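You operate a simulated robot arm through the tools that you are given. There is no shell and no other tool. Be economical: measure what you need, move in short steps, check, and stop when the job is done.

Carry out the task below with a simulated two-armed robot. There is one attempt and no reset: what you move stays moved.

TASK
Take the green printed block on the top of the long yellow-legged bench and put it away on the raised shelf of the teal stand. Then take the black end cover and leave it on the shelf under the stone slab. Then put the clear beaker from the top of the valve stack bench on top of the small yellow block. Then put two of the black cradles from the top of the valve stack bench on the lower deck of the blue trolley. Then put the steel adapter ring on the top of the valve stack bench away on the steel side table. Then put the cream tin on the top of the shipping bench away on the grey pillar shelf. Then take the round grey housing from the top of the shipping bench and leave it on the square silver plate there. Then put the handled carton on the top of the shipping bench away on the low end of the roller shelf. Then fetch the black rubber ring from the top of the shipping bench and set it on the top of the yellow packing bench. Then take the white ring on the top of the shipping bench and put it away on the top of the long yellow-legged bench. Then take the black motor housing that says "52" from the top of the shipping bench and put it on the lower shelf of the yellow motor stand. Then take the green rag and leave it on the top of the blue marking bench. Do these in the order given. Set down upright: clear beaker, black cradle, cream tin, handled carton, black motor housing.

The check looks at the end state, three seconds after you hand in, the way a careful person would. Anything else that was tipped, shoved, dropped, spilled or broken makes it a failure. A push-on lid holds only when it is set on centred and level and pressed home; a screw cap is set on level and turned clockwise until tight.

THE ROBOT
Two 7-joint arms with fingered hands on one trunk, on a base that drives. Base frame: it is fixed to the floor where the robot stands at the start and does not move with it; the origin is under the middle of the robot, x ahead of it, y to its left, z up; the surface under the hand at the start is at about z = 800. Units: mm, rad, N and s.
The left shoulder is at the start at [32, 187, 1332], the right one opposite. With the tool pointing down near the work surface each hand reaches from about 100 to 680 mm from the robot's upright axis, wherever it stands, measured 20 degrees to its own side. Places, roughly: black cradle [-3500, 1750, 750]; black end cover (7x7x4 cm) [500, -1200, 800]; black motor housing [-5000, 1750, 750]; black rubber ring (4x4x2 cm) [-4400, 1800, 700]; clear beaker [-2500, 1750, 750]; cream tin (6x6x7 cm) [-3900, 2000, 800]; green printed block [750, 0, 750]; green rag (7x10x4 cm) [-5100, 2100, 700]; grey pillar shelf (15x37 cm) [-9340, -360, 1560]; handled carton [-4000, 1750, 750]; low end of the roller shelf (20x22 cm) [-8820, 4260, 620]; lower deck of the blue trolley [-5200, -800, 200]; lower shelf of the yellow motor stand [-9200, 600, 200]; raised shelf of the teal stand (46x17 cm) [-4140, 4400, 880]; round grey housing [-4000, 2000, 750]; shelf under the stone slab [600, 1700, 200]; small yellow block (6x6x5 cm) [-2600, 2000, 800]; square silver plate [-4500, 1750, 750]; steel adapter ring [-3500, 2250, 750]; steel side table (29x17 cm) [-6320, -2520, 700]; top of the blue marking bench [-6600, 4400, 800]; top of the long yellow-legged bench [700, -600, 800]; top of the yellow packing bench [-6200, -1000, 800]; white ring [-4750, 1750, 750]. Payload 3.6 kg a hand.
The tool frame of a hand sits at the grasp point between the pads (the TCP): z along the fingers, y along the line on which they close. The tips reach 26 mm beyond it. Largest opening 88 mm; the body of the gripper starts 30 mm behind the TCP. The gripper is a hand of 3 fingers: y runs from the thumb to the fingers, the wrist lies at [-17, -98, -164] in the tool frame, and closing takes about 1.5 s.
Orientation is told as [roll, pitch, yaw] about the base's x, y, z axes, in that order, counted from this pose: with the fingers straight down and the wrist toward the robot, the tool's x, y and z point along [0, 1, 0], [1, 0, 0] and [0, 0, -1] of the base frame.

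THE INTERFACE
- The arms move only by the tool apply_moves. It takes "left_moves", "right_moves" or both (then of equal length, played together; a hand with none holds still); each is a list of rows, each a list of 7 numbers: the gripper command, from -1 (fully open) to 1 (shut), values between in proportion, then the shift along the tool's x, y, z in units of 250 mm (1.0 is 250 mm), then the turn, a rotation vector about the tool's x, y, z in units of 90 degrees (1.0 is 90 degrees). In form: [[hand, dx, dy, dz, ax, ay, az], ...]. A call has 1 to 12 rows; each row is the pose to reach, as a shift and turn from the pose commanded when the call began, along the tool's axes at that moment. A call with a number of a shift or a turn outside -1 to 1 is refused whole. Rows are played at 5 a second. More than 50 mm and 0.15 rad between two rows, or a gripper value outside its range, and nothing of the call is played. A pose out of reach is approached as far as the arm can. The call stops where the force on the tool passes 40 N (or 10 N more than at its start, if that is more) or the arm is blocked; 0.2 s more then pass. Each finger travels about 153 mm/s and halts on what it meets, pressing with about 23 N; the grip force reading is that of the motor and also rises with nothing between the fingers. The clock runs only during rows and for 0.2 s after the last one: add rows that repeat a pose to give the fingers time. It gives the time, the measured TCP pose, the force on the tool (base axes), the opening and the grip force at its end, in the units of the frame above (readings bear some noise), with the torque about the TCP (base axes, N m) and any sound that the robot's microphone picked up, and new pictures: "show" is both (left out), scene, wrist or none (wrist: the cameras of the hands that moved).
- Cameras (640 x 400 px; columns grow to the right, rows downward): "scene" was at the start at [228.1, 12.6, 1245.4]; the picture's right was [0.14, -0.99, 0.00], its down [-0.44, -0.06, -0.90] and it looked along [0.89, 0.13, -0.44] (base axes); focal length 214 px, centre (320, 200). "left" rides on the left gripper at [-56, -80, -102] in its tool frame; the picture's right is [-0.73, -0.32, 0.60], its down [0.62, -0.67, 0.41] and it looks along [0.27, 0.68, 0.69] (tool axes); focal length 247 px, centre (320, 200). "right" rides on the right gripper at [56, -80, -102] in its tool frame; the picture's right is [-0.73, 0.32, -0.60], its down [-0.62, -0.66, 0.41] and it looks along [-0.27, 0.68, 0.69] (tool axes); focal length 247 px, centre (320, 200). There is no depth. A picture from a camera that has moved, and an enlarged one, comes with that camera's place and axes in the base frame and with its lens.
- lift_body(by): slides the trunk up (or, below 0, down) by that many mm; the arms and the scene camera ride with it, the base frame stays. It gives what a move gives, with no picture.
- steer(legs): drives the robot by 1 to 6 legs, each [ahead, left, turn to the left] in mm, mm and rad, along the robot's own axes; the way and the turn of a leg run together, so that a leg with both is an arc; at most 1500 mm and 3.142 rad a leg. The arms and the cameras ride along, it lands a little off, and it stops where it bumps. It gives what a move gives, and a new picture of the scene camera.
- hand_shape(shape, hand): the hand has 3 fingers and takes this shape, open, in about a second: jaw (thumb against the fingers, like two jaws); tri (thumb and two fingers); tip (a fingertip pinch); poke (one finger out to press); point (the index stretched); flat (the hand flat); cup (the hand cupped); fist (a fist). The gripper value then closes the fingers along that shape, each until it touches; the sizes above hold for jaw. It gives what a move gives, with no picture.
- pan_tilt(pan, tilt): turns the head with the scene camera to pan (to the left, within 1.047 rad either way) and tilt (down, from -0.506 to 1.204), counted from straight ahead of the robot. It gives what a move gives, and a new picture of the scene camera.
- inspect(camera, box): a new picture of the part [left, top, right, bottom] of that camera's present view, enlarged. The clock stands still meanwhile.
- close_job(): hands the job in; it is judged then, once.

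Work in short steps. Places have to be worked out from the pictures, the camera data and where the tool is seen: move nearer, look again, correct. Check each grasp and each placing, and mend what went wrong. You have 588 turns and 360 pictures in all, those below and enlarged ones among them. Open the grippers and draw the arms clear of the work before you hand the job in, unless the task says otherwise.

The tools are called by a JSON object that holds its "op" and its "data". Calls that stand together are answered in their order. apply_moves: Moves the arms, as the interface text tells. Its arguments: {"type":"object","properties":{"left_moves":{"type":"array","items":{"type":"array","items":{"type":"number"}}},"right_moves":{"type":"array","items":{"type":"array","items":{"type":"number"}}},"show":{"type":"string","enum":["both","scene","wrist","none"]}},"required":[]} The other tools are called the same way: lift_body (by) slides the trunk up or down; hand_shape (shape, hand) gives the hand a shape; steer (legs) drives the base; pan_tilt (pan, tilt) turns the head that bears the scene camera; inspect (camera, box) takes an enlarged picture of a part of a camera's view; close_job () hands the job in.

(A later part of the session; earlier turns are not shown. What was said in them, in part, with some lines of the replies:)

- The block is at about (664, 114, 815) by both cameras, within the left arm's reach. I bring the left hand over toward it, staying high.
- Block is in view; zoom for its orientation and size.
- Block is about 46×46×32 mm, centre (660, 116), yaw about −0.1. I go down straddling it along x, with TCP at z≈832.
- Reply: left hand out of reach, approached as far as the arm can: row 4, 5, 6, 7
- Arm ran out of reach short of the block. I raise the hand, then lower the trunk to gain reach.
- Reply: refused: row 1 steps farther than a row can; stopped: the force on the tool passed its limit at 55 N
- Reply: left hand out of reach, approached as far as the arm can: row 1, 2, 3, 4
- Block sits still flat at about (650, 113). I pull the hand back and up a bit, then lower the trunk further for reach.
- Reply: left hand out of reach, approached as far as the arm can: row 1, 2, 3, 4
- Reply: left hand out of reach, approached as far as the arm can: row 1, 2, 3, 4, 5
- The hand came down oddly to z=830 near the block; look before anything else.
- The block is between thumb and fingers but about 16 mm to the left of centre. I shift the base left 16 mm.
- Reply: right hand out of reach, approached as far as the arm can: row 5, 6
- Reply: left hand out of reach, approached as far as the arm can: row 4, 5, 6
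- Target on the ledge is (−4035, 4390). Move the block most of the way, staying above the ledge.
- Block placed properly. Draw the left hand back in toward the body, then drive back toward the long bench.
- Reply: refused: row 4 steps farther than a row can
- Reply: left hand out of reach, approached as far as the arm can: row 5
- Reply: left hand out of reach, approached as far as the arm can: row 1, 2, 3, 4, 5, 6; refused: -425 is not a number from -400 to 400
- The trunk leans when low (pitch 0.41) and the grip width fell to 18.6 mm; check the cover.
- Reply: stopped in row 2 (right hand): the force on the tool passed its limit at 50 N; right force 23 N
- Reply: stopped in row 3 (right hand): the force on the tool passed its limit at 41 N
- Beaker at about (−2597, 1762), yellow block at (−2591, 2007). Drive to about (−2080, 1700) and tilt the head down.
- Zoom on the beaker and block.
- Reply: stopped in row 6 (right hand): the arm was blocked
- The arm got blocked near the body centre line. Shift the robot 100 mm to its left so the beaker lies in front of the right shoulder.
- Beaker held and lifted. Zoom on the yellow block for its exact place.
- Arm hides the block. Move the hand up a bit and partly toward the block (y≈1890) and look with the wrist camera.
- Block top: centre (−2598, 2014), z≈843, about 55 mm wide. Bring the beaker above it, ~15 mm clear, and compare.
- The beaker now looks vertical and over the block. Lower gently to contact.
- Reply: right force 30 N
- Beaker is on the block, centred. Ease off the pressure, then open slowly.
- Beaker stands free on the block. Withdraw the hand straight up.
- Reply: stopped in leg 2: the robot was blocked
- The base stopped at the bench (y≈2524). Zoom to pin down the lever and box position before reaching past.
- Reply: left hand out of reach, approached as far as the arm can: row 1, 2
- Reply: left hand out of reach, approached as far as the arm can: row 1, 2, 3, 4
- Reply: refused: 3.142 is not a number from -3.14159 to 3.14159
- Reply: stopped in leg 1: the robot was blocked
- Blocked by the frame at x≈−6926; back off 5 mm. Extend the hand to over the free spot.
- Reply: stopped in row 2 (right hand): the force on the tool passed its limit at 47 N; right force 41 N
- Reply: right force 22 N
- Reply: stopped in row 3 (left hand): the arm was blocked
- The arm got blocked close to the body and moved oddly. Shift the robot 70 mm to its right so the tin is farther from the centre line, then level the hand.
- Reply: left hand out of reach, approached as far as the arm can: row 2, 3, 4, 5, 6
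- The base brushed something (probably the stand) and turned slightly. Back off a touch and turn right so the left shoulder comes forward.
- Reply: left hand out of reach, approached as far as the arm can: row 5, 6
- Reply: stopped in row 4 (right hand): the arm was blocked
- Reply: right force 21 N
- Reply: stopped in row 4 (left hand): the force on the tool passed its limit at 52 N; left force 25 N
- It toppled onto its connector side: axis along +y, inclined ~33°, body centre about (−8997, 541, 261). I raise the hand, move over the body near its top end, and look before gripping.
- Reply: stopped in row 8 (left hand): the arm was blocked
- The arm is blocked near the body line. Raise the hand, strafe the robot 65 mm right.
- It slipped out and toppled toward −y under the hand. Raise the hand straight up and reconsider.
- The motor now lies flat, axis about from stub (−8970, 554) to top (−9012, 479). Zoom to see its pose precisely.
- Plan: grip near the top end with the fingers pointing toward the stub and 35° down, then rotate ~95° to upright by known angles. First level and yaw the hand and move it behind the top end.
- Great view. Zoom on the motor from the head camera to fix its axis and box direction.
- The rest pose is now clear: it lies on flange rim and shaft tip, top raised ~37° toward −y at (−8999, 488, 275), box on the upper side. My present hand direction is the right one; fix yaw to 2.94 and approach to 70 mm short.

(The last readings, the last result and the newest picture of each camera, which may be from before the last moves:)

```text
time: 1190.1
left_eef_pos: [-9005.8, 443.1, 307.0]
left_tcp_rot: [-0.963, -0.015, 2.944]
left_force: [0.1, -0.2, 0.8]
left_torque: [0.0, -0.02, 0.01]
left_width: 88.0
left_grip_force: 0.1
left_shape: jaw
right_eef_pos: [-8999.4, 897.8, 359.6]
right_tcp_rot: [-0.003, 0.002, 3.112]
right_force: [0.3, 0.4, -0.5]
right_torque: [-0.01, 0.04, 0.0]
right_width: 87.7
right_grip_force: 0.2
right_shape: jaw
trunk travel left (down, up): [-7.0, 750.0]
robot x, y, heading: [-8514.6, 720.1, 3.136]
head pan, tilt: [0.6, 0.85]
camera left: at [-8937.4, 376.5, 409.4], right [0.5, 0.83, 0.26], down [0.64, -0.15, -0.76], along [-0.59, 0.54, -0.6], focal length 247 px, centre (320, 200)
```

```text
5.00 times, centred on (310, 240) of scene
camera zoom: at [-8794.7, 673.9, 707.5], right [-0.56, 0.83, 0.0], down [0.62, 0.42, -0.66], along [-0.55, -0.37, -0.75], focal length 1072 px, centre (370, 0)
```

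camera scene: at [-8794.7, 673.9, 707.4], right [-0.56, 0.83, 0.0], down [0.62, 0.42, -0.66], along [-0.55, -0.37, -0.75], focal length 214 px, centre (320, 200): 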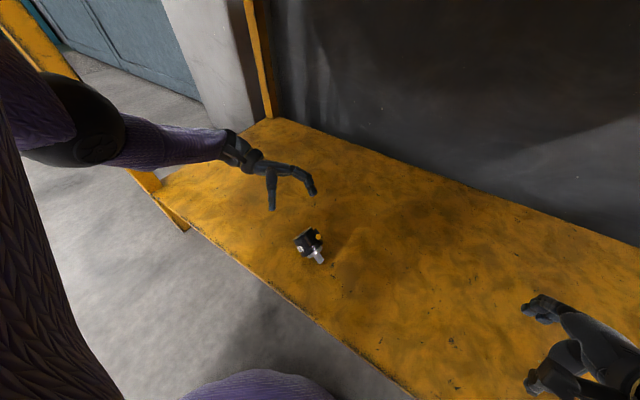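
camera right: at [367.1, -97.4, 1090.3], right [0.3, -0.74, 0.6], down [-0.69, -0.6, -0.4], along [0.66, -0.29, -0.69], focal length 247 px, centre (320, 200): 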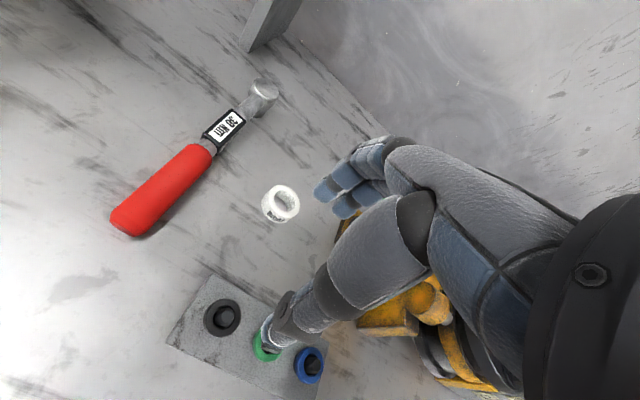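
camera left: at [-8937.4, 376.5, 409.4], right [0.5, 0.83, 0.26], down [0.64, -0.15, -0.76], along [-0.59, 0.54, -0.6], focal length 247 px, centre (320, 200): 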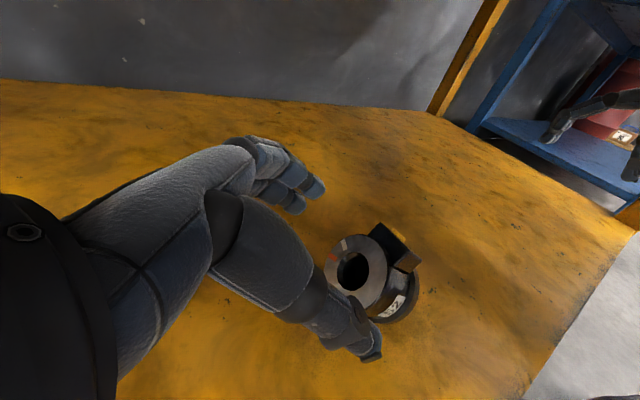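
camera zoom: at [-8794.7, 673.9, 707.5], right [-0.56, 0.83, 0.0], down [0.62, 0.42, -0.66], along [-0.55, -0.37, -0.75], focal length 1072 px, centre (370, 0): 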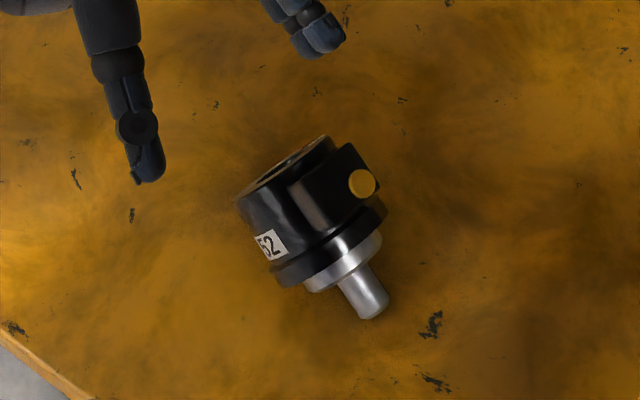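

Top face centre from the two wrist views: (−8997, 495, 257). Advance along the finger direction to straddle the body, then look.

{"op": "apply_moves", "data": {"left_moves": [[-1, 0.006, 0.001, 0.1, 0, 0, 0], [-1, 0.012, 0.002, 0.2, 0, 0, 0], [-1, 0.019, 0.004, 0.3, 0, 0, 0], [-1, 0.019, 0.004, 0.33, 0, 0, 0], [-1, 0.019, 0.004, 0.33, 0, 0, 0]], "show": "wrist"}}

{"op": "inspect", "data": {"camera": "scene", "box": [270, 200, 350, 280]}}

```text
time: 1191.3
left_eef_pos: [-8995.2, 507.6, 255.5]
left_tcp_rot: [-0.962, -0.017, 2.941]
left_force: [2.0, -2.1, 2.9]
left_torque: [-0.04, -0.07, -0.01]
left_width: 88.2
left_grip_force: 0.1
left_shape: jaw
right_eef_pos: [-8998.6, 897.2, 359.7]
right_tcp_rot: [-0.002, 0.002, 3.114]
right_force: [-0.1, -0.5, 0.0]
right_torque: [-0.03, -0.03, -0.01]
right_width: 87.5
right_grip_force: 0.1
right_shape: jaw
trunk travel left (down, up): [-7.0, 750.0]
robot x, y, heading: [-8512.8, 718.3, 3.14]
head pan, tilt: [0.6, 0.85]
camera left: at [-8926.5, 440.8, 358.3], right [0.5, 0.83, 0.26], down [0.64, -0.15, -0.76], along [-0.59, 0.54, -0.6], focal length 247 px, centre (320, 200)
```

left: 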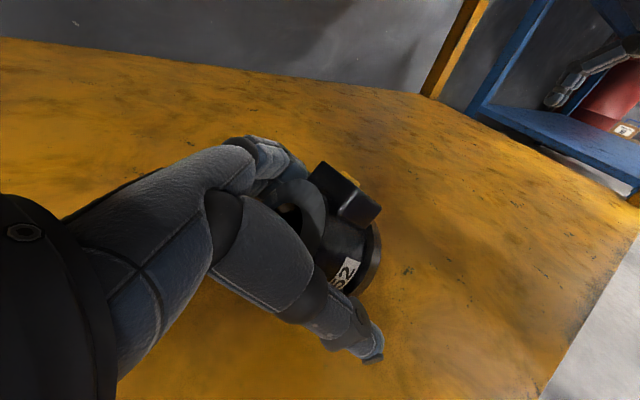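

```text
5.00 times, centred on (310, 240) of scene
camera zoom: at [-8794.5, 673.9, 707.5], right [-0.56, 0.83, 0.0], down [0.62, 0.42, -0.66], along [-0.55, -0.37, -0.75], focal length 1072 px, centre (370, 0)
```

zoom: 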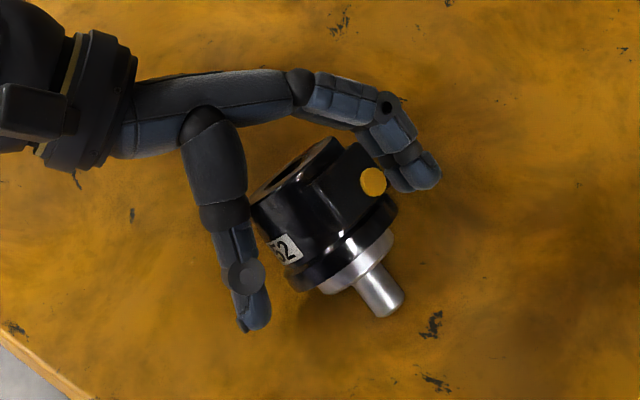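

The hand straddles the body with fingers alongside. Close gently.

{"op": "apply_moves", "data": {"left_moves": [[-0.6, 0, 0, 0, 0, 0, 0], [-0.3, 0, 0, 0, 0, 0, 0], [0, 0, 0, 0, 0, 0, 0], [0.3, 0, 0, 0, 0, 0, 0], [1, 0, 0, 0, 0, 0, 0], [1, 0, 0, 0, 0, 0, 0], [1, 0, 0, 0, 0, 0, 0]], "show": "none"}}

{"op": "inspect", "data": {"camera": "scene", "box": [270, 200, 350, 280]}}

```text
time: 1192.9
left_eef_pos: [-8996.2, 508.0, 256.7]
left_tcp_rot: [-0.966, -0.016, 2.943]
left_force: [1.4, 2.1, 3.0]
left_torque: [0.07, -0.03, -0.06]
left_width: 53.4
left_grip_force: 23.1
left_shape: jaw
right_eef_pos: [-8998.0, 897.4, 359.7]
right_tcp_rot: [-0.005, 0.002, 3.113]
right_force: [0.2, -0.3, -0.6]
right_torque: [0.0, -0.01, 0.01]
right_width: 87.8
right_grip_force: 0.1
right_shape: jaw
trunk travel left (down, up): [-7.0, 750.0]
robot x, y, heading: [-8510.5, 715.1, 3.136]
head pan, tilt: [0.6, 0.85]
```

```text
5.00 times, centred on (310, 240) of scene
camera zoom: at [-8794.6, 674.0, 707.5], right [-0.56, 0.83, 0.0], down [0.62, 0.42, -0.66], along [-0.55, -0.37, -0.75], focal length 1072 px, centre (370, 0)
```

zoom: 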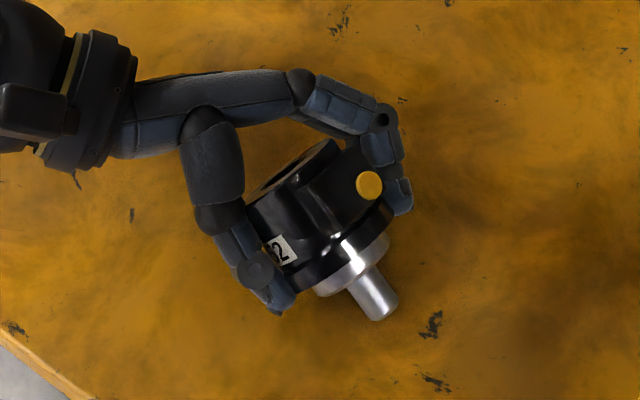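

Gripped at body/flange. Lift 60 mm, then roll the hand back to vertical in steps.

{"op": "apply_moves", "data": {"left_moves": [[1, -0.07, 0, -0.05, 0, 0, 0], [1, -0.14, 0, -0.097, 0, 0, 0], [1, -0.21, 0, -0.146, 0, 0, 0], [1, -0.21, 0, -0.146, 0, 0.08, 0], [1, -0.21, 0, -0.146, 0, 0.16, 0], [1, -0.21, 0, -0.146, 0, 0.24, 0], [1, -0.21, 0, -0.146, 0, 0.32, 0], [1, -0.21, 0, -0.146, 0, 0.4, 0], [1, -0.21, 0, -0.146, 0, 0.48, 0], [1, -0.21, 0, -0.146, 0, 0.55, 0], [1, -0.21, 0, -0.146, 0, 0.55, 0]], "show": "both"}}

```text
time: 1195.3
left_eef_pos: [-8995.1, 507.5, 320.4]
left_tcp_rot: [-0.1, -0.017, 2.942]
left_force: [0.1, 0.4, -5.8]
left_torque: [-0.03, 0.02, 0.0]
left_width: 53.5
left_grip_force: 23.0
left_shape: jaw
right_eef_pos: [-8998.9, 897.7, 359.7]
right_tcp_rot: [-0.003, 0.001, 3.115]
right_force: [-0.4, -0.2, 0.4]
right_torque: [0.0, 0.0, -0.02]
right_width: 87.7
right_grip_force: 0.0
right_shape: jaw
trunk travel left (down, up): [-7.0, 750.0]
robot x, y, heading: [-8516.1, 715.7, 3.14]
head pan, tilt: [0.6, 0.85]
camera scene: at [-8794.9, 673.8, 707.3], right [-0.56, 0.83, 0.0], down [0.62, 0.42, -0.66], along [-0.55, -0.37, -0.75], focal length 214 px, centre (320, 200)
camera left: at [-8905.9, 536.0, 424.7], right [0.46, 0.71, -0.53], down [0.53, -0.7, -0.48], along [-0.71, -0.06, -0.7], focal length 247 px, centre (320, 200)
```

scene: 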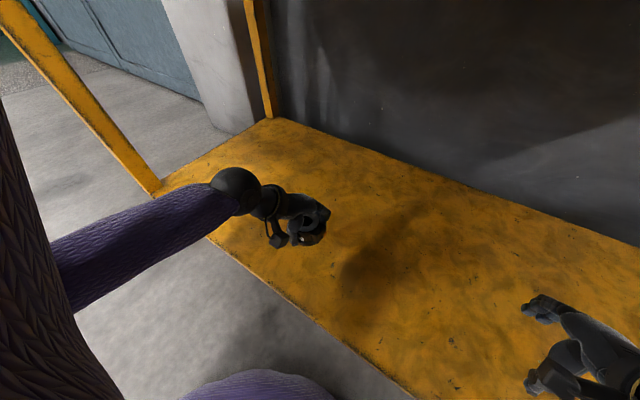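
left: 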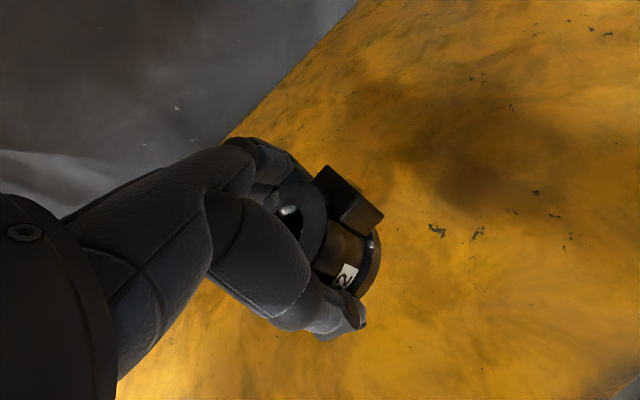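

Zoom both views to measure its lean.

{"op": "inspect", "data": {"camera": "left", "box": [240, 150, 420, 350]}}

{"op": "inspect", "data": {"camera": "scene", "box": [270, 200, 350, 280]}}

```text
2.00 times, centred on (330, 250) of left
camera zoom: at [-8905.9, 536.0, 424.7], right [0.46, 0.71, -0.53], down [0.53, -0.7, -0.48], along [-0.71, -0.06, -0.7], focal length 494 px, centre (300, 100)
```

zoom: 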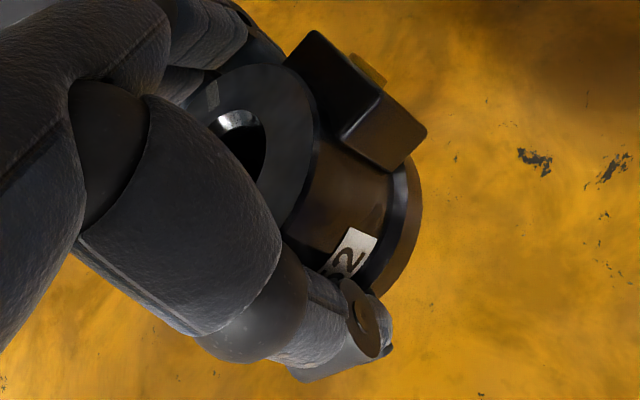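

```text
5.00 times, centred on (310, 240) of scene
camera zoom: at [-8794.9, 673.8, 707.3], right [-0.56, 0.83, 0.0], down [0.62, 0.42, -0.66], along [-0.55, -0.37, -0.75], focal length 1072 px, centre (370, 0)
```

zoom: 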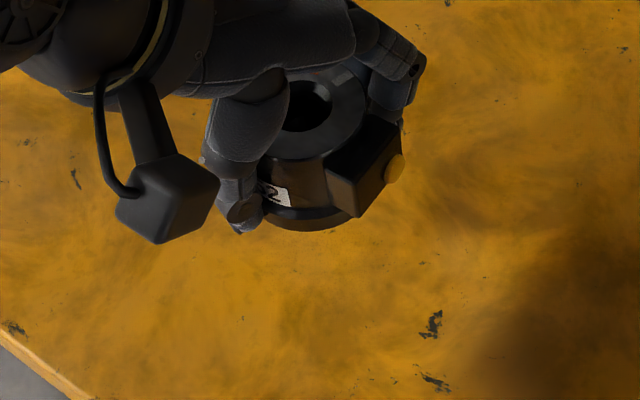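

Upright within about 5°, and its centre of mass is low, so that suffices. Lower 35 mm, then creep.

{"op": "apply_moves", "data": {"left_moves": [[1, 0.005, 0, 0.05, 0, 0, 0], [1, 0.01, 0, 0.1, 0, 0, 0], [1, 0.014, 0, 0.139, 0, 0, 0], [1, 0.0148, 0, 0.147, 0, 0, 0], [1, 0.0156, 0, 0.155, 0, 0, 0], [1, 0.0164, 0, 0.163, 0, 0, 0], [1, 0.0172, 0, 0.171, 0, 0, 0]], "show": "none"}}

```text
time: 1196.9
left_eef_pos: [-8995.5, 507.3, 278.4]
left_tcp_rot: [-0.1, -0.019, 2.942]
left_force: [1.6, -1.3, 3.8]
left_torque: [-0.04, -0.14, -0.01]
left_width: 53.4
left_grip_force: 23.0
left_shape: jaw
right_eef_pos: [-8999.2, 897.1, 360.8]
right_tcp_rot: [-0.004, 0.0, 3.113]
right_force: [0.1, 0.3, -0.1]
right_torque: [-0.01, -0.01, -0.01]
right_width: 87.9
right_grip_force: 0.0
right_shape: jaw
trunk travel left (down, up): [-7.0, 750.0]
robot x, y, heading: [-8515.7, 718.5, 3.138]
head pan, tilt: [0.6, 0.85]
```

Contact nearly straight under the grip (lean ~4°). Press 1.5 mm to seat, ease, then open slowly.

{"op": "apply_moves", "data": {"left_moves": [[1, 0.001, 0, 0.006, 0, 0, 0], [1, 0, 0, 0.0, 0, 0, 0], [0.1, 0, 0, 0, 0, 0, 0], [-0.02, 0, 0, 0, 0, 0, 0], [-0.12, 0, 0, 0, 0, 0, 0], [-0.22, 0, 0, 0, 0, 0, 0], [-0.32, 0, 0, 0, 0, 0, 0], [-0.32, 0, 0, 0, 0, 0, 0], [-0.32, 0, 0, 0, 0, 0, 0]], "show": "wrist"}}

```text
time: 1198.9
left_eef_pos: [-8995.0, 507.6, 275.2]
left_tcp_rot: [-0.099, -0.013, 2.942]
left_force: [0.7, 0.9, -1.1]
left_torque: [0.01, -0.02, 0.01]
left_width: 58.9
left_grip_force: 0.1
left_shape: jaw
right_eef_pos: [-8999.2, 897.1, 359.2]
right_tcp_rot: [-0.003, 0.002, 3.113]
right_force: [-0.3, -0.1, -0.5]
right_torque: [-0.03, -0.02, 0.04]
right_width: 87.7
right_grip_force: 0.0
right_shape: jaw
trunk travel left (down, up): [-7.0, 750.0]
robot x, y, heading: [-8516.4, 713.4, 3.136]
head pan, tilt: [0.6, 0.85]
camera left: at [-8906.1, 536.1, 381.2], right [0.46, 0.71, -0.53], down [0.53, -0.7, -0.48], along [-0.71, -0.06, -0.7], focal length 247 px, centre (320, 200)
```

left: 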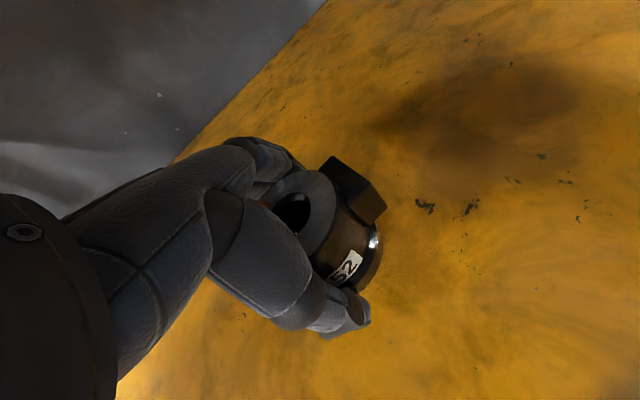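

Grip is free now; check the motor before opening further.

{"op": "inspect", "data": {"camera": "scene", "box": [275, 215, 345, 285]}}

{"op": "inspect", "data": {"camera": "left", "box": [250, 140, 410, 340]}}

```text
5.71 times, centred on (310, 250) of scene
camera zoom: at [-8794.7, 673.9, 707.4], right [-0.56, 0.83, 0.0], down [0.62, 0.42, -0.66], along [-0.55, -0.37, -0.75], focal length 1226 px, centre (377, -86)
```

zoom: 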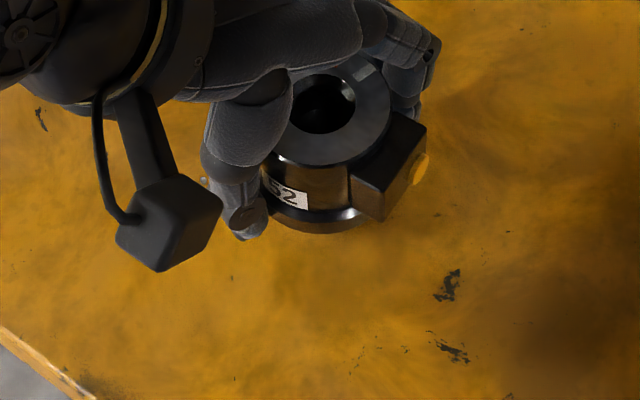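

```text
2.00 times, centred on (330, 240) of left
camera zoom: at [-8906.1, 536.1, 381.2], right [0.46, 0.71, -0.53], down [0.53, -0.7, -0.48], along [-0.71, -0.06, -0.7], focal length 494 px, centre (300, 120)
```

zoom: 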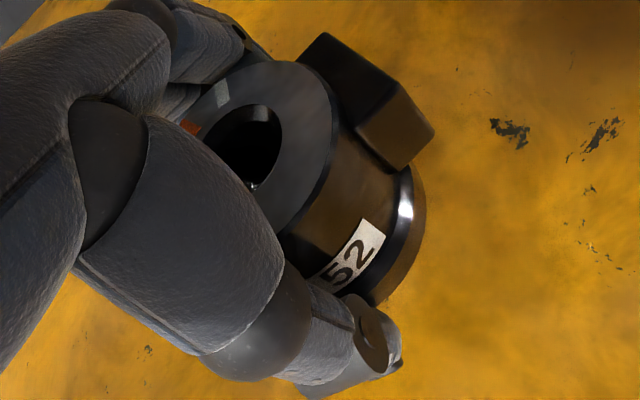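

It looks upright and free. Open fully, then rise straight up slowly.

{"op": "apply_moves", "data": {"left_moves": [[-0.5, 0, 0, 0, 0, 0, 0], [-0.7, 0, 0, 0, 0, 0, 0], [-0.9, 0, 0, 0, 0, 0, 0], [-1, 0, 0, 0, 0, 0, 0], [-1, 0, 0, 0, 0, 0, 0], [-1, -0.005, 0, -0.05, 0, 0, 0], [-1, -0.01, 0, -0.1, 0, 0, 0], [-1, -0.02, 0, -0.2, 0, 0, 0], [-1, -0.03, 0, -0.3, 0, 0, 0], [-1, -0.045, 0, -0.45, 0, 0, 0]], "show": "wrist"}}

```text
time: 1201.1
left_eef_pos: [-8993.9, 507.1, 388.9]
left_tcp_rot: [-0.099, -0.014, 2.943]
left_force: [1.2, 0.4, -0.6]
left_torque: [0.0, -0.05, -0.01]
left_width: 88.0
left_grip_force: 0.0
left_shape: jaw
right_eef_pos: [-8999.2, 897.7, 360.0]
right_tcp_rot: [-0.004, 0.003, 3.113]
right_force: [-0.6, 0.7, 0.1]
right_torque: [-0.01, -0.02, 0.0]
right_width: 87.7
right_grip_force: 0.1
right_shape: jaw
trunk travel left (down, up): [-7.0, 750.0]
robot x, y, heading: [-8512.1, 714.7, 3.138]
head pan, tilt: [0.6, 0.85]
camera left: at [-8905.4, 535.1, 494.0], right [0.46, 0.71, -0.53], down [0.53, -0.7, -0.48], along [-0.71, -0.06, -0.7], focal length 247 px, centre (320, 200)
```

left: 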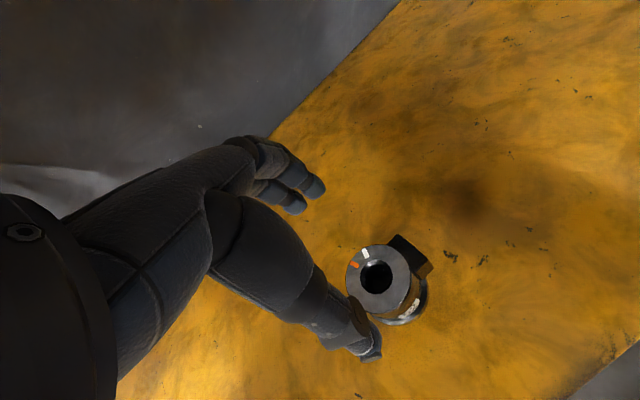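

It stands upright. Back straight out, and check the scene.

{"op": "steer", "data": {"legs": [[-500, 0, 0]]}}

{"op": "pan_tilt", "data": {"pan": 0.2, "tilt": 0.45}}

```text
time: 1204.0
left_eef_pos: [-8499.9, 503.2, 388.3]
left_tcp_rot: [-0.101, -0.015, 2.948]
left_force: [0.0, -0.8, 1.1]
left_torque: [0.04, 0.0, 0.0]
left_width: 87.9
left_grip_force: 0.0
left_shape: jaw
right_eef_pos: [-8507.2, 894.0, 359.5]
right_tcp_rot: [-0.003, 0.0, 3.12]
right_force: [0.3, 0.4, -0.2]
right_torque: [-0.02, -0.02, -0.01]
right_width: 87.7
right_grip_force: 0.1
right_shape: jaw
trunk travel left (down, up): [-7.0, 750.0]
robot x, y, heading: [-8023.6, 714.8, -3.134]
head pan, tilt: [0.6, 0.85]
camera scene: at [-8302.5, 671.9, 707.4], right [-0.57, 0.82, 0.0], down [0.62, 0.43, -0.66], along [-0.54, -0.37, -0.75], focal length 214 px, centre (320, 200)
```

scene: 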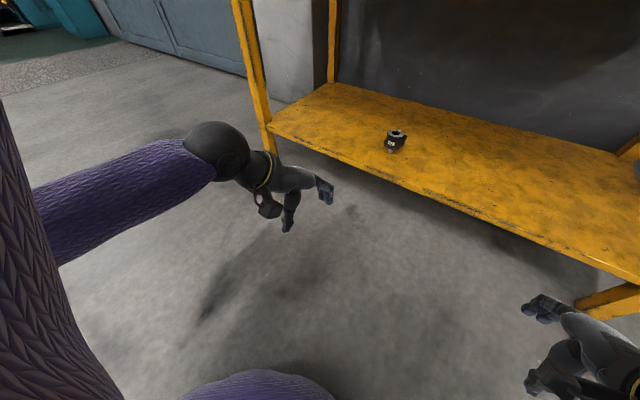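

```text
time: 1204.8
left_eef_pos: [-8501.5, 502.4, 388.0]
left_tcp_rot: [-0.1, -0.015, 2.949]
left_force: [-0.1, -0.7, 0.4]
left_torque: [0.04, 0.02, 0.02]
left_width: 87.6
left_grip_force: 0.1
left_shape: jaw
right_eef_pos: [-8508.2, 893.9, 361.0]
right_tcp_rot: [-0.004, 0.002, 3.121]
right_force: [0.2, 0.4, -1.0]
right_torque: [0.0, 0.01, 0.0]
right_width: 87.6
right_grip_force: 0.0
right_shape: jaw
trunk travel left (down, up): [-7.0, 750.0]
robot x, y, heading: [-8022.6, 719.6, -3.135]
head pan, tilt: [0.201, 0.45]
camera scene: at [-8328.1, 697.6, 741.8], right [-0.2, 0.98, 0.0], down [0.43, 0.09, -0.9], along [-0.88, -0.18, -0.44], focal length 214 px, centre (320, 200)
```

scene: 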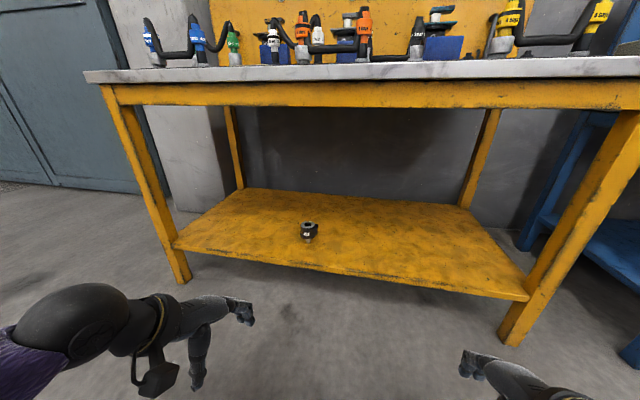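

The motor "52" stands on the lower shelf. Raise the trunk and drive back to the north side of the shipping bench for the green rag.

{"op": "lift_body", "data": {"by": 400}}

{"op": "apply_moves", "data": {"left_moves": [[-1, 0, 0, -0.15, 0, 0.03, 0], [-1, 0, 0, -0.3, 0, 0.064, 0], [-1, 0, 0, -0.5, 0, 0.064, 0], [-1, 0, 0, -0.7, 0, 0.064, 0]], "right_moves": [[-1, 0, 0, -0.15, 0, 0, 0], [-1, 0, 0, -0.3, 0, 0, 0], [-1, 0, -0.05, -0.5, 0, 0, 0], [-1, 0, -0.1, -0.7, 0, 0, 0]], "show": "none"}}

{"op": "steer", "data": {"legs": [[0, 0, -1.577], [1500, 0, 0], [850, 0, 0], [0, 0, -1.571], [1500, 0, 0], [1250, 0, 0]]}}

```text
time: 1208.7
left_eef_pos: [-8500.6, 502.0, 788.3]
left_tcp_rot: [-0.099, -0.015, 2.951]
left_force: [0.6, -0.7, -0.4]
left_torque: [-0.04, -0.02, 0.01]
left_width: 88.0
left_grip_force: 0.0
left_shape: jaw
right_eef_pos: [-8508.0, 894.8, 759.8]
right_tcp_rot: [-0.006, 0.002, 3.12]
right_force: [0.0, -0.5, 0.4]
right_torque: [-0.01, 0.05, -0.05]
right_width: 87.9
right_grip_force: 0.1
right_shape: jaw
trunk travel left (down, up): [-407.0, 350.0]
robot x, y, heading: [-8019.4, 720.5, -3.139]
head pan, tilt: [0.201, 0.45]
```

```text
refused: row 3 steps farther than a row can; nothing moved
```

```text
time: 1240.7
left_eef_pos: [-4808.5, 3334.4, 788.4]
left_tcp_rot: [-0.1, -0.017, -0.176]
left_force: [-0.3, 0.3, 0.1]
left_torque: [0.0, 0.01, 0.0]
left_width: 87.8
left_grip_force: 0.0
left_shape: jaw
right_eef_pos: [-4794.2, 2944.2, 760.4]
right_tcp_rot: [-0.003, 0.002, -0.004]
right_force: [0.4, -0.4, 1.0]
right_torque: [-0.03, 0.05, 0.01]
right_width: 87.8
right_grip_force: 0.2
right_shape: jaw
trunk travel left (down, up): [-407.0, 350.0]
robot x, y, heading: [-5288.4, 3111.2, 0.026]
head pan, tilt: [0.201, 0.45]
camera scene: at [-5051.9, 3134.5, 1175.5], right [0.22, -0.98, 0.0], down [-0.42, -0.1, -0.9], along [0.88, 0.2, -0.44], focal length 214 px, centre (320, 200)
```

scene: 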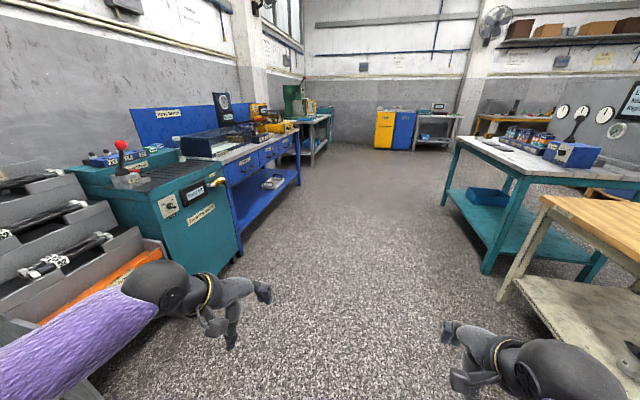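

Raise both hands and rotate the left one for closing across x later (−1.37 rad yaw).

{"op": "apply_moves", "data": {"left_moves": [[-1, 0, 0, -0.07, 0, 0.02, 0.07], [-1, 0, 0, -0.14, 0, 0.04, 0.15], [-1, 0, 0, -0.21, 0, 0.064, 0.23], [-1, 0, 0, -0.28, 0, 0.064, 0.31], [-1, 0, 0, -0.35, 0, 0.064, 0.39], [-1, 0, 0, -0.42, 0, 0.064, 0.47], [-1, 0, 0, -0.5, 0, 0.064, 0.55], [-1, 0, 0, -0.58, 0, 0.064, 0.63], [-1, 0, 0, -0.66, 0, 0.064, 0.71], [-1, 0, 0, -0.7, 0, 0.064, 0.79], [-1, 0, 0, -0.7, 0, 0.064, 0.87]], "right_moves": [[-1, 0, 0, -0.07, 0, 0, 0], [-1, 0, 0, -0.14, 0, 0, 0], [-1, 0, 0, -0.21, 0, 0, 0], [-1, 0, 0, -0.28, 0, 0, 0], [-1, 0, 0, -0.35, 0, 0, 0], [-1, 0, -0.05, -0.42, 0, 0, 0], [-1, 0, -0.1, -0.5, 0, 0, 0], [-1, 0, -0.15, -0.58, 0, 0, 0], [-1, 0, -0.2, -0.66, 0, 0, 0], [-1, 0, -0.25, -0.7, 0, 0, 0], [-1, 0, -0.3, -0.7, 0, 0, 0]], "show": "none"}}

{"op": "steer", "data": {"legs": [[0, 0, -1.597], [500, 0, 0]]}}

```text
time: 1243.1
left_eef_pos: [-4807.9, 3351.9, 963.2]
left_tcp_rot: [0.068, -0.044, -1.541]
left_force: [0.5, 0.2, 0.7]
left_torque: [-0.02, 0.01, -0.01]
left_width: 87.8
left_grip_force: 0.1
left_shape: jaw
right_eef_pos: [-4862.6, 2934.0, 940.5]
right_tcp_rot: [-0.03, -0.019, -0.009]
right_force: [-0.2, 0.7, 0.5]
right_torque: [-0.02, -0.01, -0.01]
right_width: 87.4
right_grip_force: 0.0
right_shape: jaw
trunk travel left (down, up): [-407.0, 350.0]
robot x, y, heading: [-5282.4, 3116.0, 0.024]
head pan, tilt: [0.201, 0.45]
```

```text
time: 1249.9
left_eef_pos: [-5051.3, 2131.2, 963.1]
left_tcp_rot: [0.066, -0.041, -3.131]
left_force: [0.5, 0.0, 1.1]
left_torque: [0.03, 0.02, 0.01]
left_width: 88.0
left_grip_force: 0.1
left_shape: jaw
right_eef_pos: [-5467.9, 2198.6, 932.2]
right_tcp_rot: [-0.033, -0.002, -1.593]
right_force: [0.0, -0.8, -0.4]
right_torque: [-0.01, 0.0, 0.02]
right_width: 87.8
right_grip_force: 0.0
right_shape: jaw
trunk travel left (down, up): [-407.0, 350.0]
robot x, y, heading: [-5282.2, 2610.9, -1.566]
head pan, tilt: [0.201, 0.45]
camera scene: at [-5265.2, 2377.0, 1175.4], right [-0.98, -0.2, 0.0], down [-0.09, 0.43, -0.9], along [0.18, -0.88, -0.44], focal length 214 px, centre (320, 200)
```

scene: 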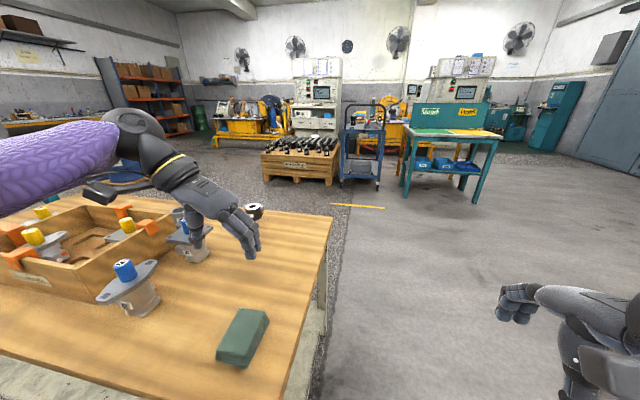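

The left hand is right above the rag. Level it, descend to ~880 and look.

{"op": "apply_moves", "data": {"left_moves": [[-1, -0.03, 0.01, 0.1, 0.013, -0.02, 0], [-1, -0.072, 0.024, 0.2, 0.026, -0.042, 0], [-1, -0.072, 0.024, 0.33, 0.026, -0.042, 0], [-1, -0.072, 0.024, 0.33, 0.026, -0.042, 0]], "show": "wrist"}}

```text
time: 1250.9
left_eef_pos: [-5060.5, 2142.3, 880.3]
left_tcp_rot: [0.001, -0.002, -3.129]
left_force: [0.0, -0.3, -0.3]
left_torque: [0.02, 0.02, -0.03]
left_width: 87.8
left_grip_force: 0.0
left_shape: jaw
right_eef_pos: [-5468.9, 2200.6, 933.3]
right_tcp_rot: [-0.034, -0.001, -1.594]
right_force: [-0.9, 1.1, 0.7]
right_torque: [0.0, 0.02, -0.03]
right_width: 87.8
right_grip_force: 0.0
right_shape: jaw
trunk travel left (down, up): [-407.0, 350.0]
robot x, y, heading: [-5285.7, 2613.1, -1.567]
head pan, tilt: [0.201, 0.45]
camera left: at [-4982.6, 2199.7, 981.3], right [0.31, 0.74, -0.6], down [0.67, -0.62, -0.41], along [-0.67, -0.28, -0.69], focal length 247 px, centre (320, 200)
```

left: 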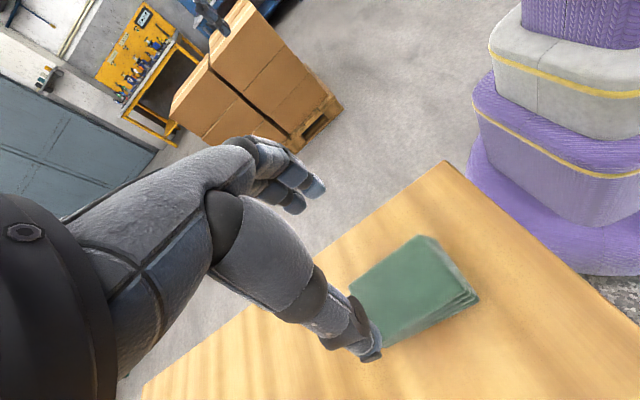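

Rag centre (−5053, 2146). Descend around it to z≈750 and close.

{"op": "apply_moves", "data": {"left_moves": [[-1, -0.016, -0.03, 0.05, 0, 0, 0], [-1, -0.016, -0.03, 0.2, 0, 0, 0], [-1, -0.016, -0.03, 0.35, 0, 0, 0], [-1, -0.016, -0.03, 0.47, 0, 0, 0], [-1, -0.016, -0.03, 0.515, 0, 0, 0], [-1, -0.016, -0.03, 0.515, 0, 0, 0], [0.2, -0.016, -0.03, 0.515, 0, 0, 0], [1, -0.016, -0.03, 0.515, 0, 0, 0], [1, -0.016, -0.03, 0.515, 0, 0, 0], [1, -0.016, -0.03, 0.515, 0, 0, 0], [1, -0.016, -0.03, 0.515, 0, 0, 0], [1, -0.016, -0.03, 0.515, 0, 0, 0]], "show": "wrist"}}

```text
time: 1253.5
left_eef_pos: [-5053.0, 2148.4, 751.5]
left_tcp_rot: [0.002, -0.001, -3.129]
left_force: [0.1, -1.1, -0.1]
left_torque: [0.01, -0.03, 0.0]
left_width: 60.2
left_grip_force: 22.8
left_shape: jaw
right_eef_pos: [-5470.3, 2200.1, 933.3]
right_tcp_rot: [-0.035, -0.003, -1.592]
right_force: [0.1, 0.4, 0.4]
right_torque: [0.0, -0.01, 0.01]
right_width: 87.7
right_grip_force: 0.0
right_shape: jaw
trunk travel left (down, up): [-407.0, 350.0]
robot x, y, heading: [-5284.3, 2608.5, -1.569]
head pan, tilt: [0.201, 0.45]
camera left: at [-4974.7, 2204.6, 852.2], right [0.31, 0.74, -0.6], down [0.67, -0.62, -0.41], along [-0.67, -0.28, -0.69], focal length 247 px, centre (320, 200)
```

left: 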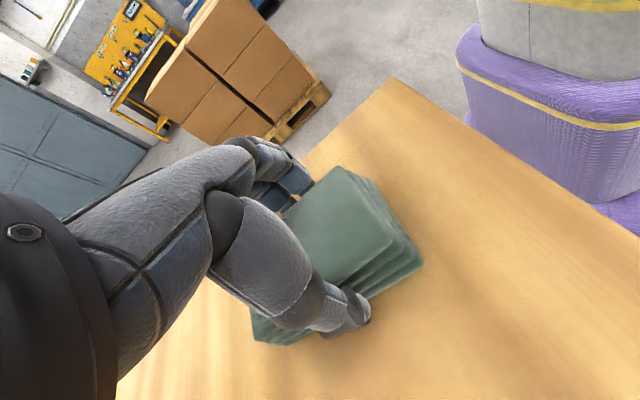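

Gripped (60 mm). Lift 190 mm and rotate the hand back in line.

{"op": "apply_moves", "data": {"left_moves": [[1, 0, 0, -0.1, 0, 0, 0], [1, 0, 0, -0.26, 0, 0, -0.06], [1, 0, 0, -0.42, 0, 0, -0.14], [1, 0, 0, -0.58, 0, 0, -0.22], [1, -0.05, 0, -0.74, 0, 0, -0.31], [1, -0.1, 0, -0.8, 0, 0, -0.4], [1, -0.15, 0, -0.8, 0, 0, -0.49], [1, -0.2, 0, -0.8, 0, 0, -0.58], [1, -0.25, 0, -0.8, 0, 0, -0.67], [1, -0.3, 0, -0.8, 0, 0, -0.76], [1, -0.35, 0, -0.8, 0, 0, -0.85], [1, -0.35, 0, -0.8, 0, 0, -0.93]], "show": "wrist"}}

```text
time: 1256.1
left_eef_pos: [-5056.9, 2233.8, 949.2]
left_tcp_rot: [-0.002, -0.003, -1.667]
left_force: [0.4, -0.8, 0.0]
left_torque: [0.0, -0.05, -0.03]
left_width: 60.3
left_grip_force: 22.8
left_shape: jaw
right_eef_pos: [-5470.6, 2200.2, 933.9]
right_tcp_rot: [-0.033, -0.003, -1.594]
right_force: [0.7, -0.1, -0.3]
right_torque: [-0.03, 0.03, -0.03]
right_width: 87.8
right_grip_force: 0.1
right_shape: jaw
trunk travel left (down, up): [-407.0, 350.0]
robot x, y, heading: [-5280.6, 2611.4, -1.571]
head pan, tilt: [0.201, 0.45]
camera left: at [-5104.3, 2320.0, 1051.5], right [-0.7, 0.39, -0.6], down [0.68, 0.6, -0.41], along [0.2, -0.7, -0.69], focal length 247 px, centre (320, 200)
```

left: 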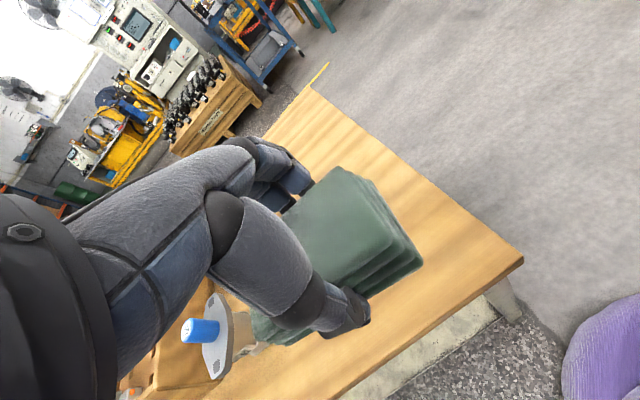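

Rag held. Drive to the blue marking bench.

{"op": "steer", "data": {"legs": [[-450, 0, 0], [0, 0, -1.571], [1400, 0, 0], [0, 0, -1.571]]}}

{"op": "pan_tilt", "data": {"pan": 0, "tilt": 0.55}}

```text
time: 1273.2
left_eef_pos: [-6895.5, 3486.0, 950.7]
left_tcp_rot: [-0.002, -0.001, 1.42]
left_force: [-0.1, -1.0, -0.7]
left_torque: [-0.03, 0.02, 0.05]
left_width: 59.8
left_grip_force: 22.5
left_shape: jaw
right_eef_pos: [-6480.0, 3499.5, 932.8]
right_tcp_rot: [-0.035, -0.003, 1.495]
right_force: [-0.3, 0.0, 0.1]
right_torque: [-0.02, -0.02, -0.01]
right_width: 87.6
right_grip_force: 0.2
right_shape: jaw
trunk travel left (down, up): [-407.0, 350.0]
robot x, y, heading: [-6686.1, 3096.2, 1.519]
head pan, tilt: [0.201, 0.45]
camera scene: at [-6693.9, 3330.6, 1175.6], right [0.99, 0.15, 0.0], down [0.06, -0.43, -0.9], along [-0.13, 0.89, -0.44], focal length 214 px, centre (320, 200)
```

scene: 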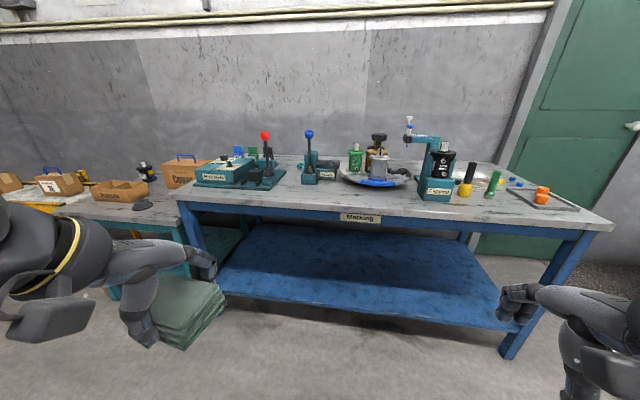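

```text
time: 1273.9
left_eef_pos: [-6894.7, 3485.7, 950.1]
left_tcp_rot: [-0.001, 0.0, 1.419]
left_force: [-0.4, -0.6, -0.9]
left_torque: [-0.02, 0.01, 0.01]
left_width: 59.7
left_grip_force: 22.8
left_shape: jaw
right_eef_pos: [-6478.7, 3498.9, 933.9]
right_tcp_rot: [-0.037, -0.003, 1.495]
right_force: [0.2, 0.5, -0.3]
right_torque: [-0.04, 0.02, 0.01]
right_width: 87.8
right_grip_force: 0.0
right_shape: jaw
trunk travel left (down, up): [-407.0, 350.0]
robot x, y, heading: [-6691.0, 3097.8, 1.519]
head pan, tilt: [0.0, 0.55]
camera scene: at [-6675.7, 3329.4, 1166.5], right [1.0, -0.05, 0.0], down [-0.03, -0.52, -0.85], along [0.04, 0.85, -0.52], focal length 214 px, centre (320, 200)
```

scene: 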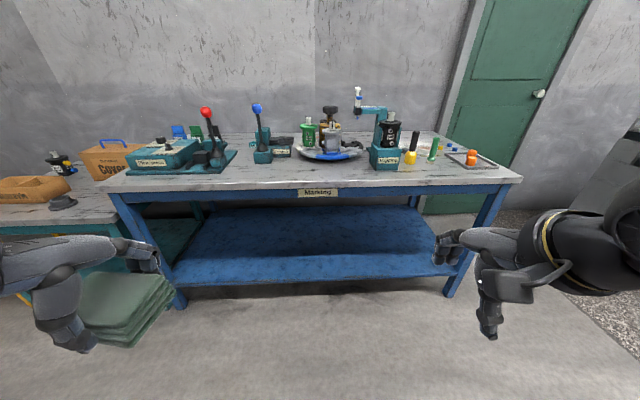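

Free front strip around (−6740, 4140). Drive to (−6550, 3640).

{"op": "steer", "data": {"legs": [[0, 0, 0.052], [0, -140, 0], [535, 0, 0]]}}

{"op": "apply_moves", "data": {"left_moves": [[1, 0, 0.12, 0, 0, 0, -0.03], [1, 0, 0.24, 0, 0, 0, -0.05], [1, 0, 0.36, 0.05, 0, 0, -0.05], [1, 0, 0.44, 0.1, 0, 0, -0.05], [1, 0, 0.44, 0.15, 0, 0, -0.05]], "show": "both"}}

```text
time: 1278.4
left_eef_pos: [-6777.4, 4006.9, 950.2]
left_tcp_rot: [-0.003, -0.001, 1.479]
left_force: [0.3, 0.9, -0.5]
left_torque: [-0.01, 0.01, 0.0]
left_width: 59.8
left_grip_force: 23.1
left_shape: jaw
right_eef_pos: [-6362.4, 4044.9, 932.7]
right_tcp_rot: [-0.034, -0.002, 1.553]
right_force: [0.4, -0.5, 0.8]
right_torque: [0.02, -0.04, 0.04]
right_width: 87.8
right_grip_force: 0.1
right_shape: jaw
trunk travel left (down, up): [-407.0, 350.0]
robot x, y, heading: [-6547.0, 3628.0, 1.578]
head pan, tilt: [0.0, 0.55]
camera scene: at [-6548.6, 3863.4, 1166.4], right [1.0, 0.01, 0.0], down [0.0, -0.52, -0.85], along [-0.01, 0.85, -0.52], focal length 214 px, centre (320, 200)
```

scene: 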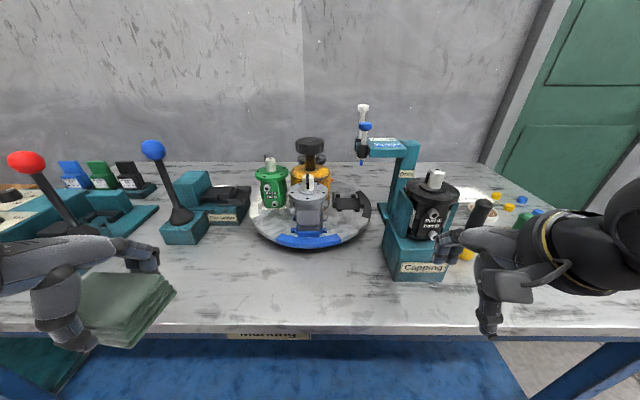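

```text
time: 1279.6
left_eef_pos: [-6766.3, 4116.2, 911.9]
left_tcp_rot: [-0.001, -0.003, 1.555]
left_force: [-0.1, 0.2, 0.2]
left_torque: [0.02, 0.02, -0.01]
left_width: 59.8
left_grip_force: 23.4
left_shape: jaw
right_eef_pos: [-6362.3, 4044.5, 934.0]
right_tcp_rot: [-0.038, 0.0, 1.553]
right_force: [-0.2, -0.4, 0.5]
right_torque: [0.0, 0.0, 0.0]
right_width: 87.9
right_grip_force: 0.0
right_shape: jaw
trunk travel left (down, up): [-407.0, 350.0]
robot x, y, heading: [-6545.4, 3627.9, 1.575]
head pan, tilt: [0.0, 0.55]
camera scene: at [-6548.6, 3862.6, 1166.5], right [1.0, 0.01, 0.0], down [0.0, -0.52, -0.85], along [-0.01, 0.85, -0.52], focal length 214 px, centre (320, 200)
camera left: at [-6711.4, 4035.0, 1013.4], right [0.73, -0.33, -0.6], down [-0.63, -0.65, -0.41], along [-0.26, 0.68, -0.69], focal length 247 px, centre (320, 200)
```

scene: 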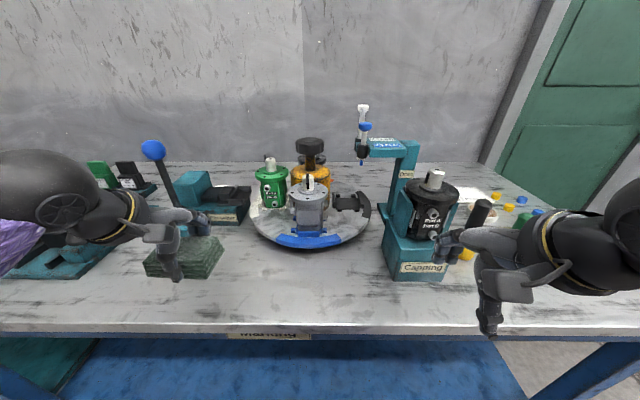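
left: 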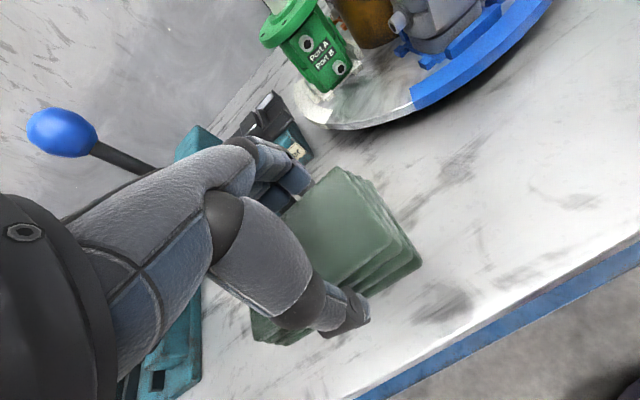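

Clear below. Shift slightly forward, lower to near contact and creep.

{"op": "apply_moves", "data": {"left_moves": [[1, -0.03, 0.03, 0.08, 0, 0, 0], [1, -0.05, 0.056, 0.18, 0, 0, 0], [1, -0.05, 0.056, 0.26, 0, 0, 0], [1, -0.05, 0.056, 0.285, 0, 0, 0], [1, -0.05, 0.056, 0.3, 0, 0, 0], [1, -0.05, 0.056, 0.312, 0, 0, 0], [1, -0.05, 0.056, 0.324, 0, 0, 0]], "show": "none"}}

```text
time: 1281.2
left_eef_pos: [-6754.5, 4129.9, 831.8]
left_tcp_rot: [-0.003, 0.0, 1.556]
left_force: [0.5, -0.4, 0.3]
left_torque: [0.0, 0.03, 0.02]
left_width: 59.7
left_grip_force: 22.7
left_shape: jaw
right_eef_pos: [-6362.8, 4042.2, 934.1]
right_tcp_rot: [-0.036, -0.001, 1.555]
right_force: [-0.3, -0.8, 0.5]
right_torque: [-0.03, -0.03, 0.0]
right_width: 87.9
right_grip_force: 0.1
right_shape: jaw
trunk travel left (down, up): [-407.0, 350.0]
robot x, y, heading: [-6545.6, 3630.9, 1.574]
head pan, tilt: [0.0, 0.55]
```

{"op": "apply_moves", "data": {"left_moves": [[1, 0, 0, 0.01, 0, 0, 0], [1, 0, 0, 0.02, 0, 0, 0], [1, 0, 0, 0.03, 0, 0, 0], [1, 0, 0, 0.04, 0, 0, 0]], "show": "none"}}

```text
time: 1282.2
left_eef_pos: [-6751.4, 4130.7, 828.0]
left_tcp_rot: [-0.003, -0.018, 1.555]
left_force: [-3.5, -2.7, 34.3]
left_torque: [-0.13, 0.1, 0.09]
left_width: 57.4
left_grip_force: 23.0
left_shape: jaw
right_eef_pos: [-6361.9, 4041.6, 933.9]
right_tcp_rot: [-0.036, -0.004, 1.553]
right_force: [0.0, -0.2, 0.0]
right_torque: [-0.01, 0.03, 0.03]
right_width: 88.0
right_grip_force: 0.1
right_shape: jaw
trunk travel left (down, up): [-407.0, 350.0]
robot x, y, heading: [-6548.9, 3627.3, 1.577]
head pan, tilt: [0.0, 0.55]
```

Firm contact. Ease up, open, and rise clear.

{"op": "apply_moves", "data": {"left_moves": [[1, 0, 0, -0.018, 0, 0, 0], [0.5, 0, 0, -0.02, 0, 0, 0], [0, 0, 0, -0.02, 0, 0, 0], [-0.6, 0, 0, -0.02, 0, 0, 0], [-1, 0, 0, -0.02, 0, 0, 0], [-1, 0, 0, -0.02, 0, 0, 0], [-1, 0, 0, -0.12, 0, 0, 0], [-1, 0, 0, -0.28, 0, 0, 0], [-1, 0, 0, -0.44, 0, 0, 0], [-1, 0, -0.1, -0.58, 0, 0, 0], [-1, 0, -0.26, -0.64, 0, 0, 0], [-1, 0, -0.44, -0.66, 0, 0, 0]], "show": "scene"}}

```text
time: 1284.8
left_eef_pos: [-6755.1, 4018.9, 987.3]
left_tcp_rot: [-0.002, -0.001, 1.557]
left_force: [-0.7, 0.4, -0.4]
left_torque: [0.0, 0.01, 0.02]
left_width: 87.7
left_grip_force: 0.0
left_shape: jaw
right_eef_pos: [-6363.8, 4042.5, 933.3]
right_tcp_rot: [-0.037, -0.003, 1.555]
right_force: [-0.7, 0.9, 1.0]
right_torque: [0.0, 0.0, 0.03]
right_width: 88.2
right_grip_force: 0.0
right_shape: jaw
trunk travel left (down, up): [-407.0, 350.0]
robot x, y, heading: [-6544.5, 3630.3, 1.578]
head pan, tilt: [0.0, 0.55]
camera scene: at [-6548.5, 3862.0, 1166.7], right [1.0, 0.01, 0.0], down [0.0, -0.52, -0.85], along [-0.01, 0.85, -0.52], focal length 214 px, centre (320, 200)
```

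scene: 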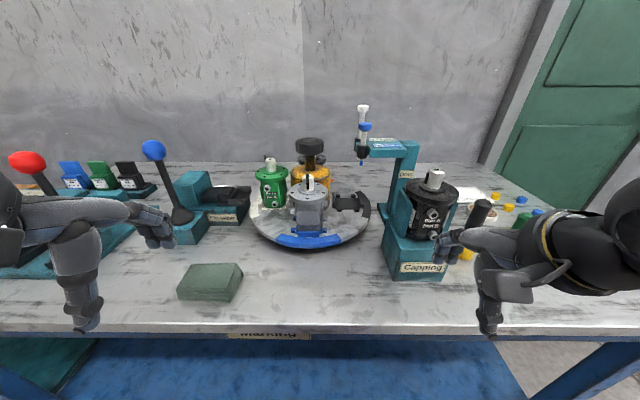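

All items are placed. Back away from the bench with open hands, then hand in.

{"op": "steer", "data": {"legs": [[-450, 0, 0]]}}

```text
time: 1287.5
left_eef_pos: [-6753.9, 3569.4, 985.8]
left_tcp_rot: [-0.002, -0.001, 1.559]
left_force: [-0.3, 0.7, -0.3]
left_torque: [0.01, 0.01, -0.03]
left_width: 87.7
left_grip_force: 0.1
left_shape: jaw
right_eef_pos: [-6359.8, 3593.5, 933.2]
right_tcp_rot: [-0.037, -0.002, 1.559]
right_force: [0.6, -0.7, 0.5]
right_torque: [0.0, 0.0, 0.0]
right_width: 87.9
right_grip_force: 0.0
right_shape: jaw
trunk travel left (down, up): [-407.0, 350.0]
robot x, y, heading: [-6537.9, 3179.7, 1.583]
head pan, tilt: [0.0, 0.55]
camera scene: at [-6545.7, 3412.3, 1166.7], right [1.0, 0.01, 0.0], down [0.01, -0.52, -0.85], along [-0.01, 0.85, -0.52], focal length 214 px, centre (320, 200)
```

scene: 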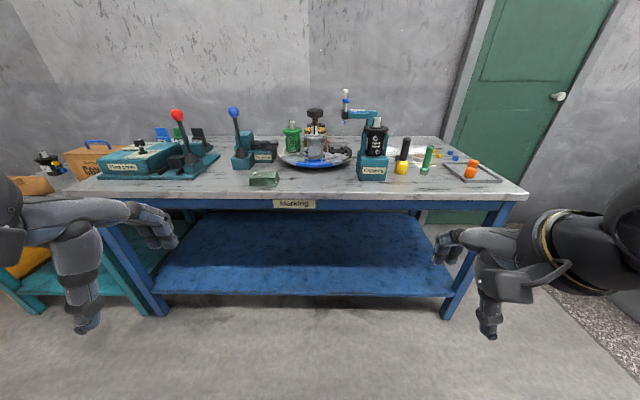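

Everything is in place and the arms are clear; hand in.

{"op": "close_job", "data": {}}

```text
The job is handed in.
```

All twelve moves were done in the order given and the job is handed in, with both hands open and clear. The beaker, both cradles, the cream tin, the carton and the "52" motor housing were upright when I left them. Three things went less cleanly:

- **Motor housing:** it toppled twice on the lower shelf before I got it standing.
- **Side table:** the hand pressed the orange handle behind it with about 47 N, and I saw no change there.
- **Benches:** the base lightly bumped the valve stack bench and the side-table frame, and probably brushed the motor stand; I saw nothing shifted.
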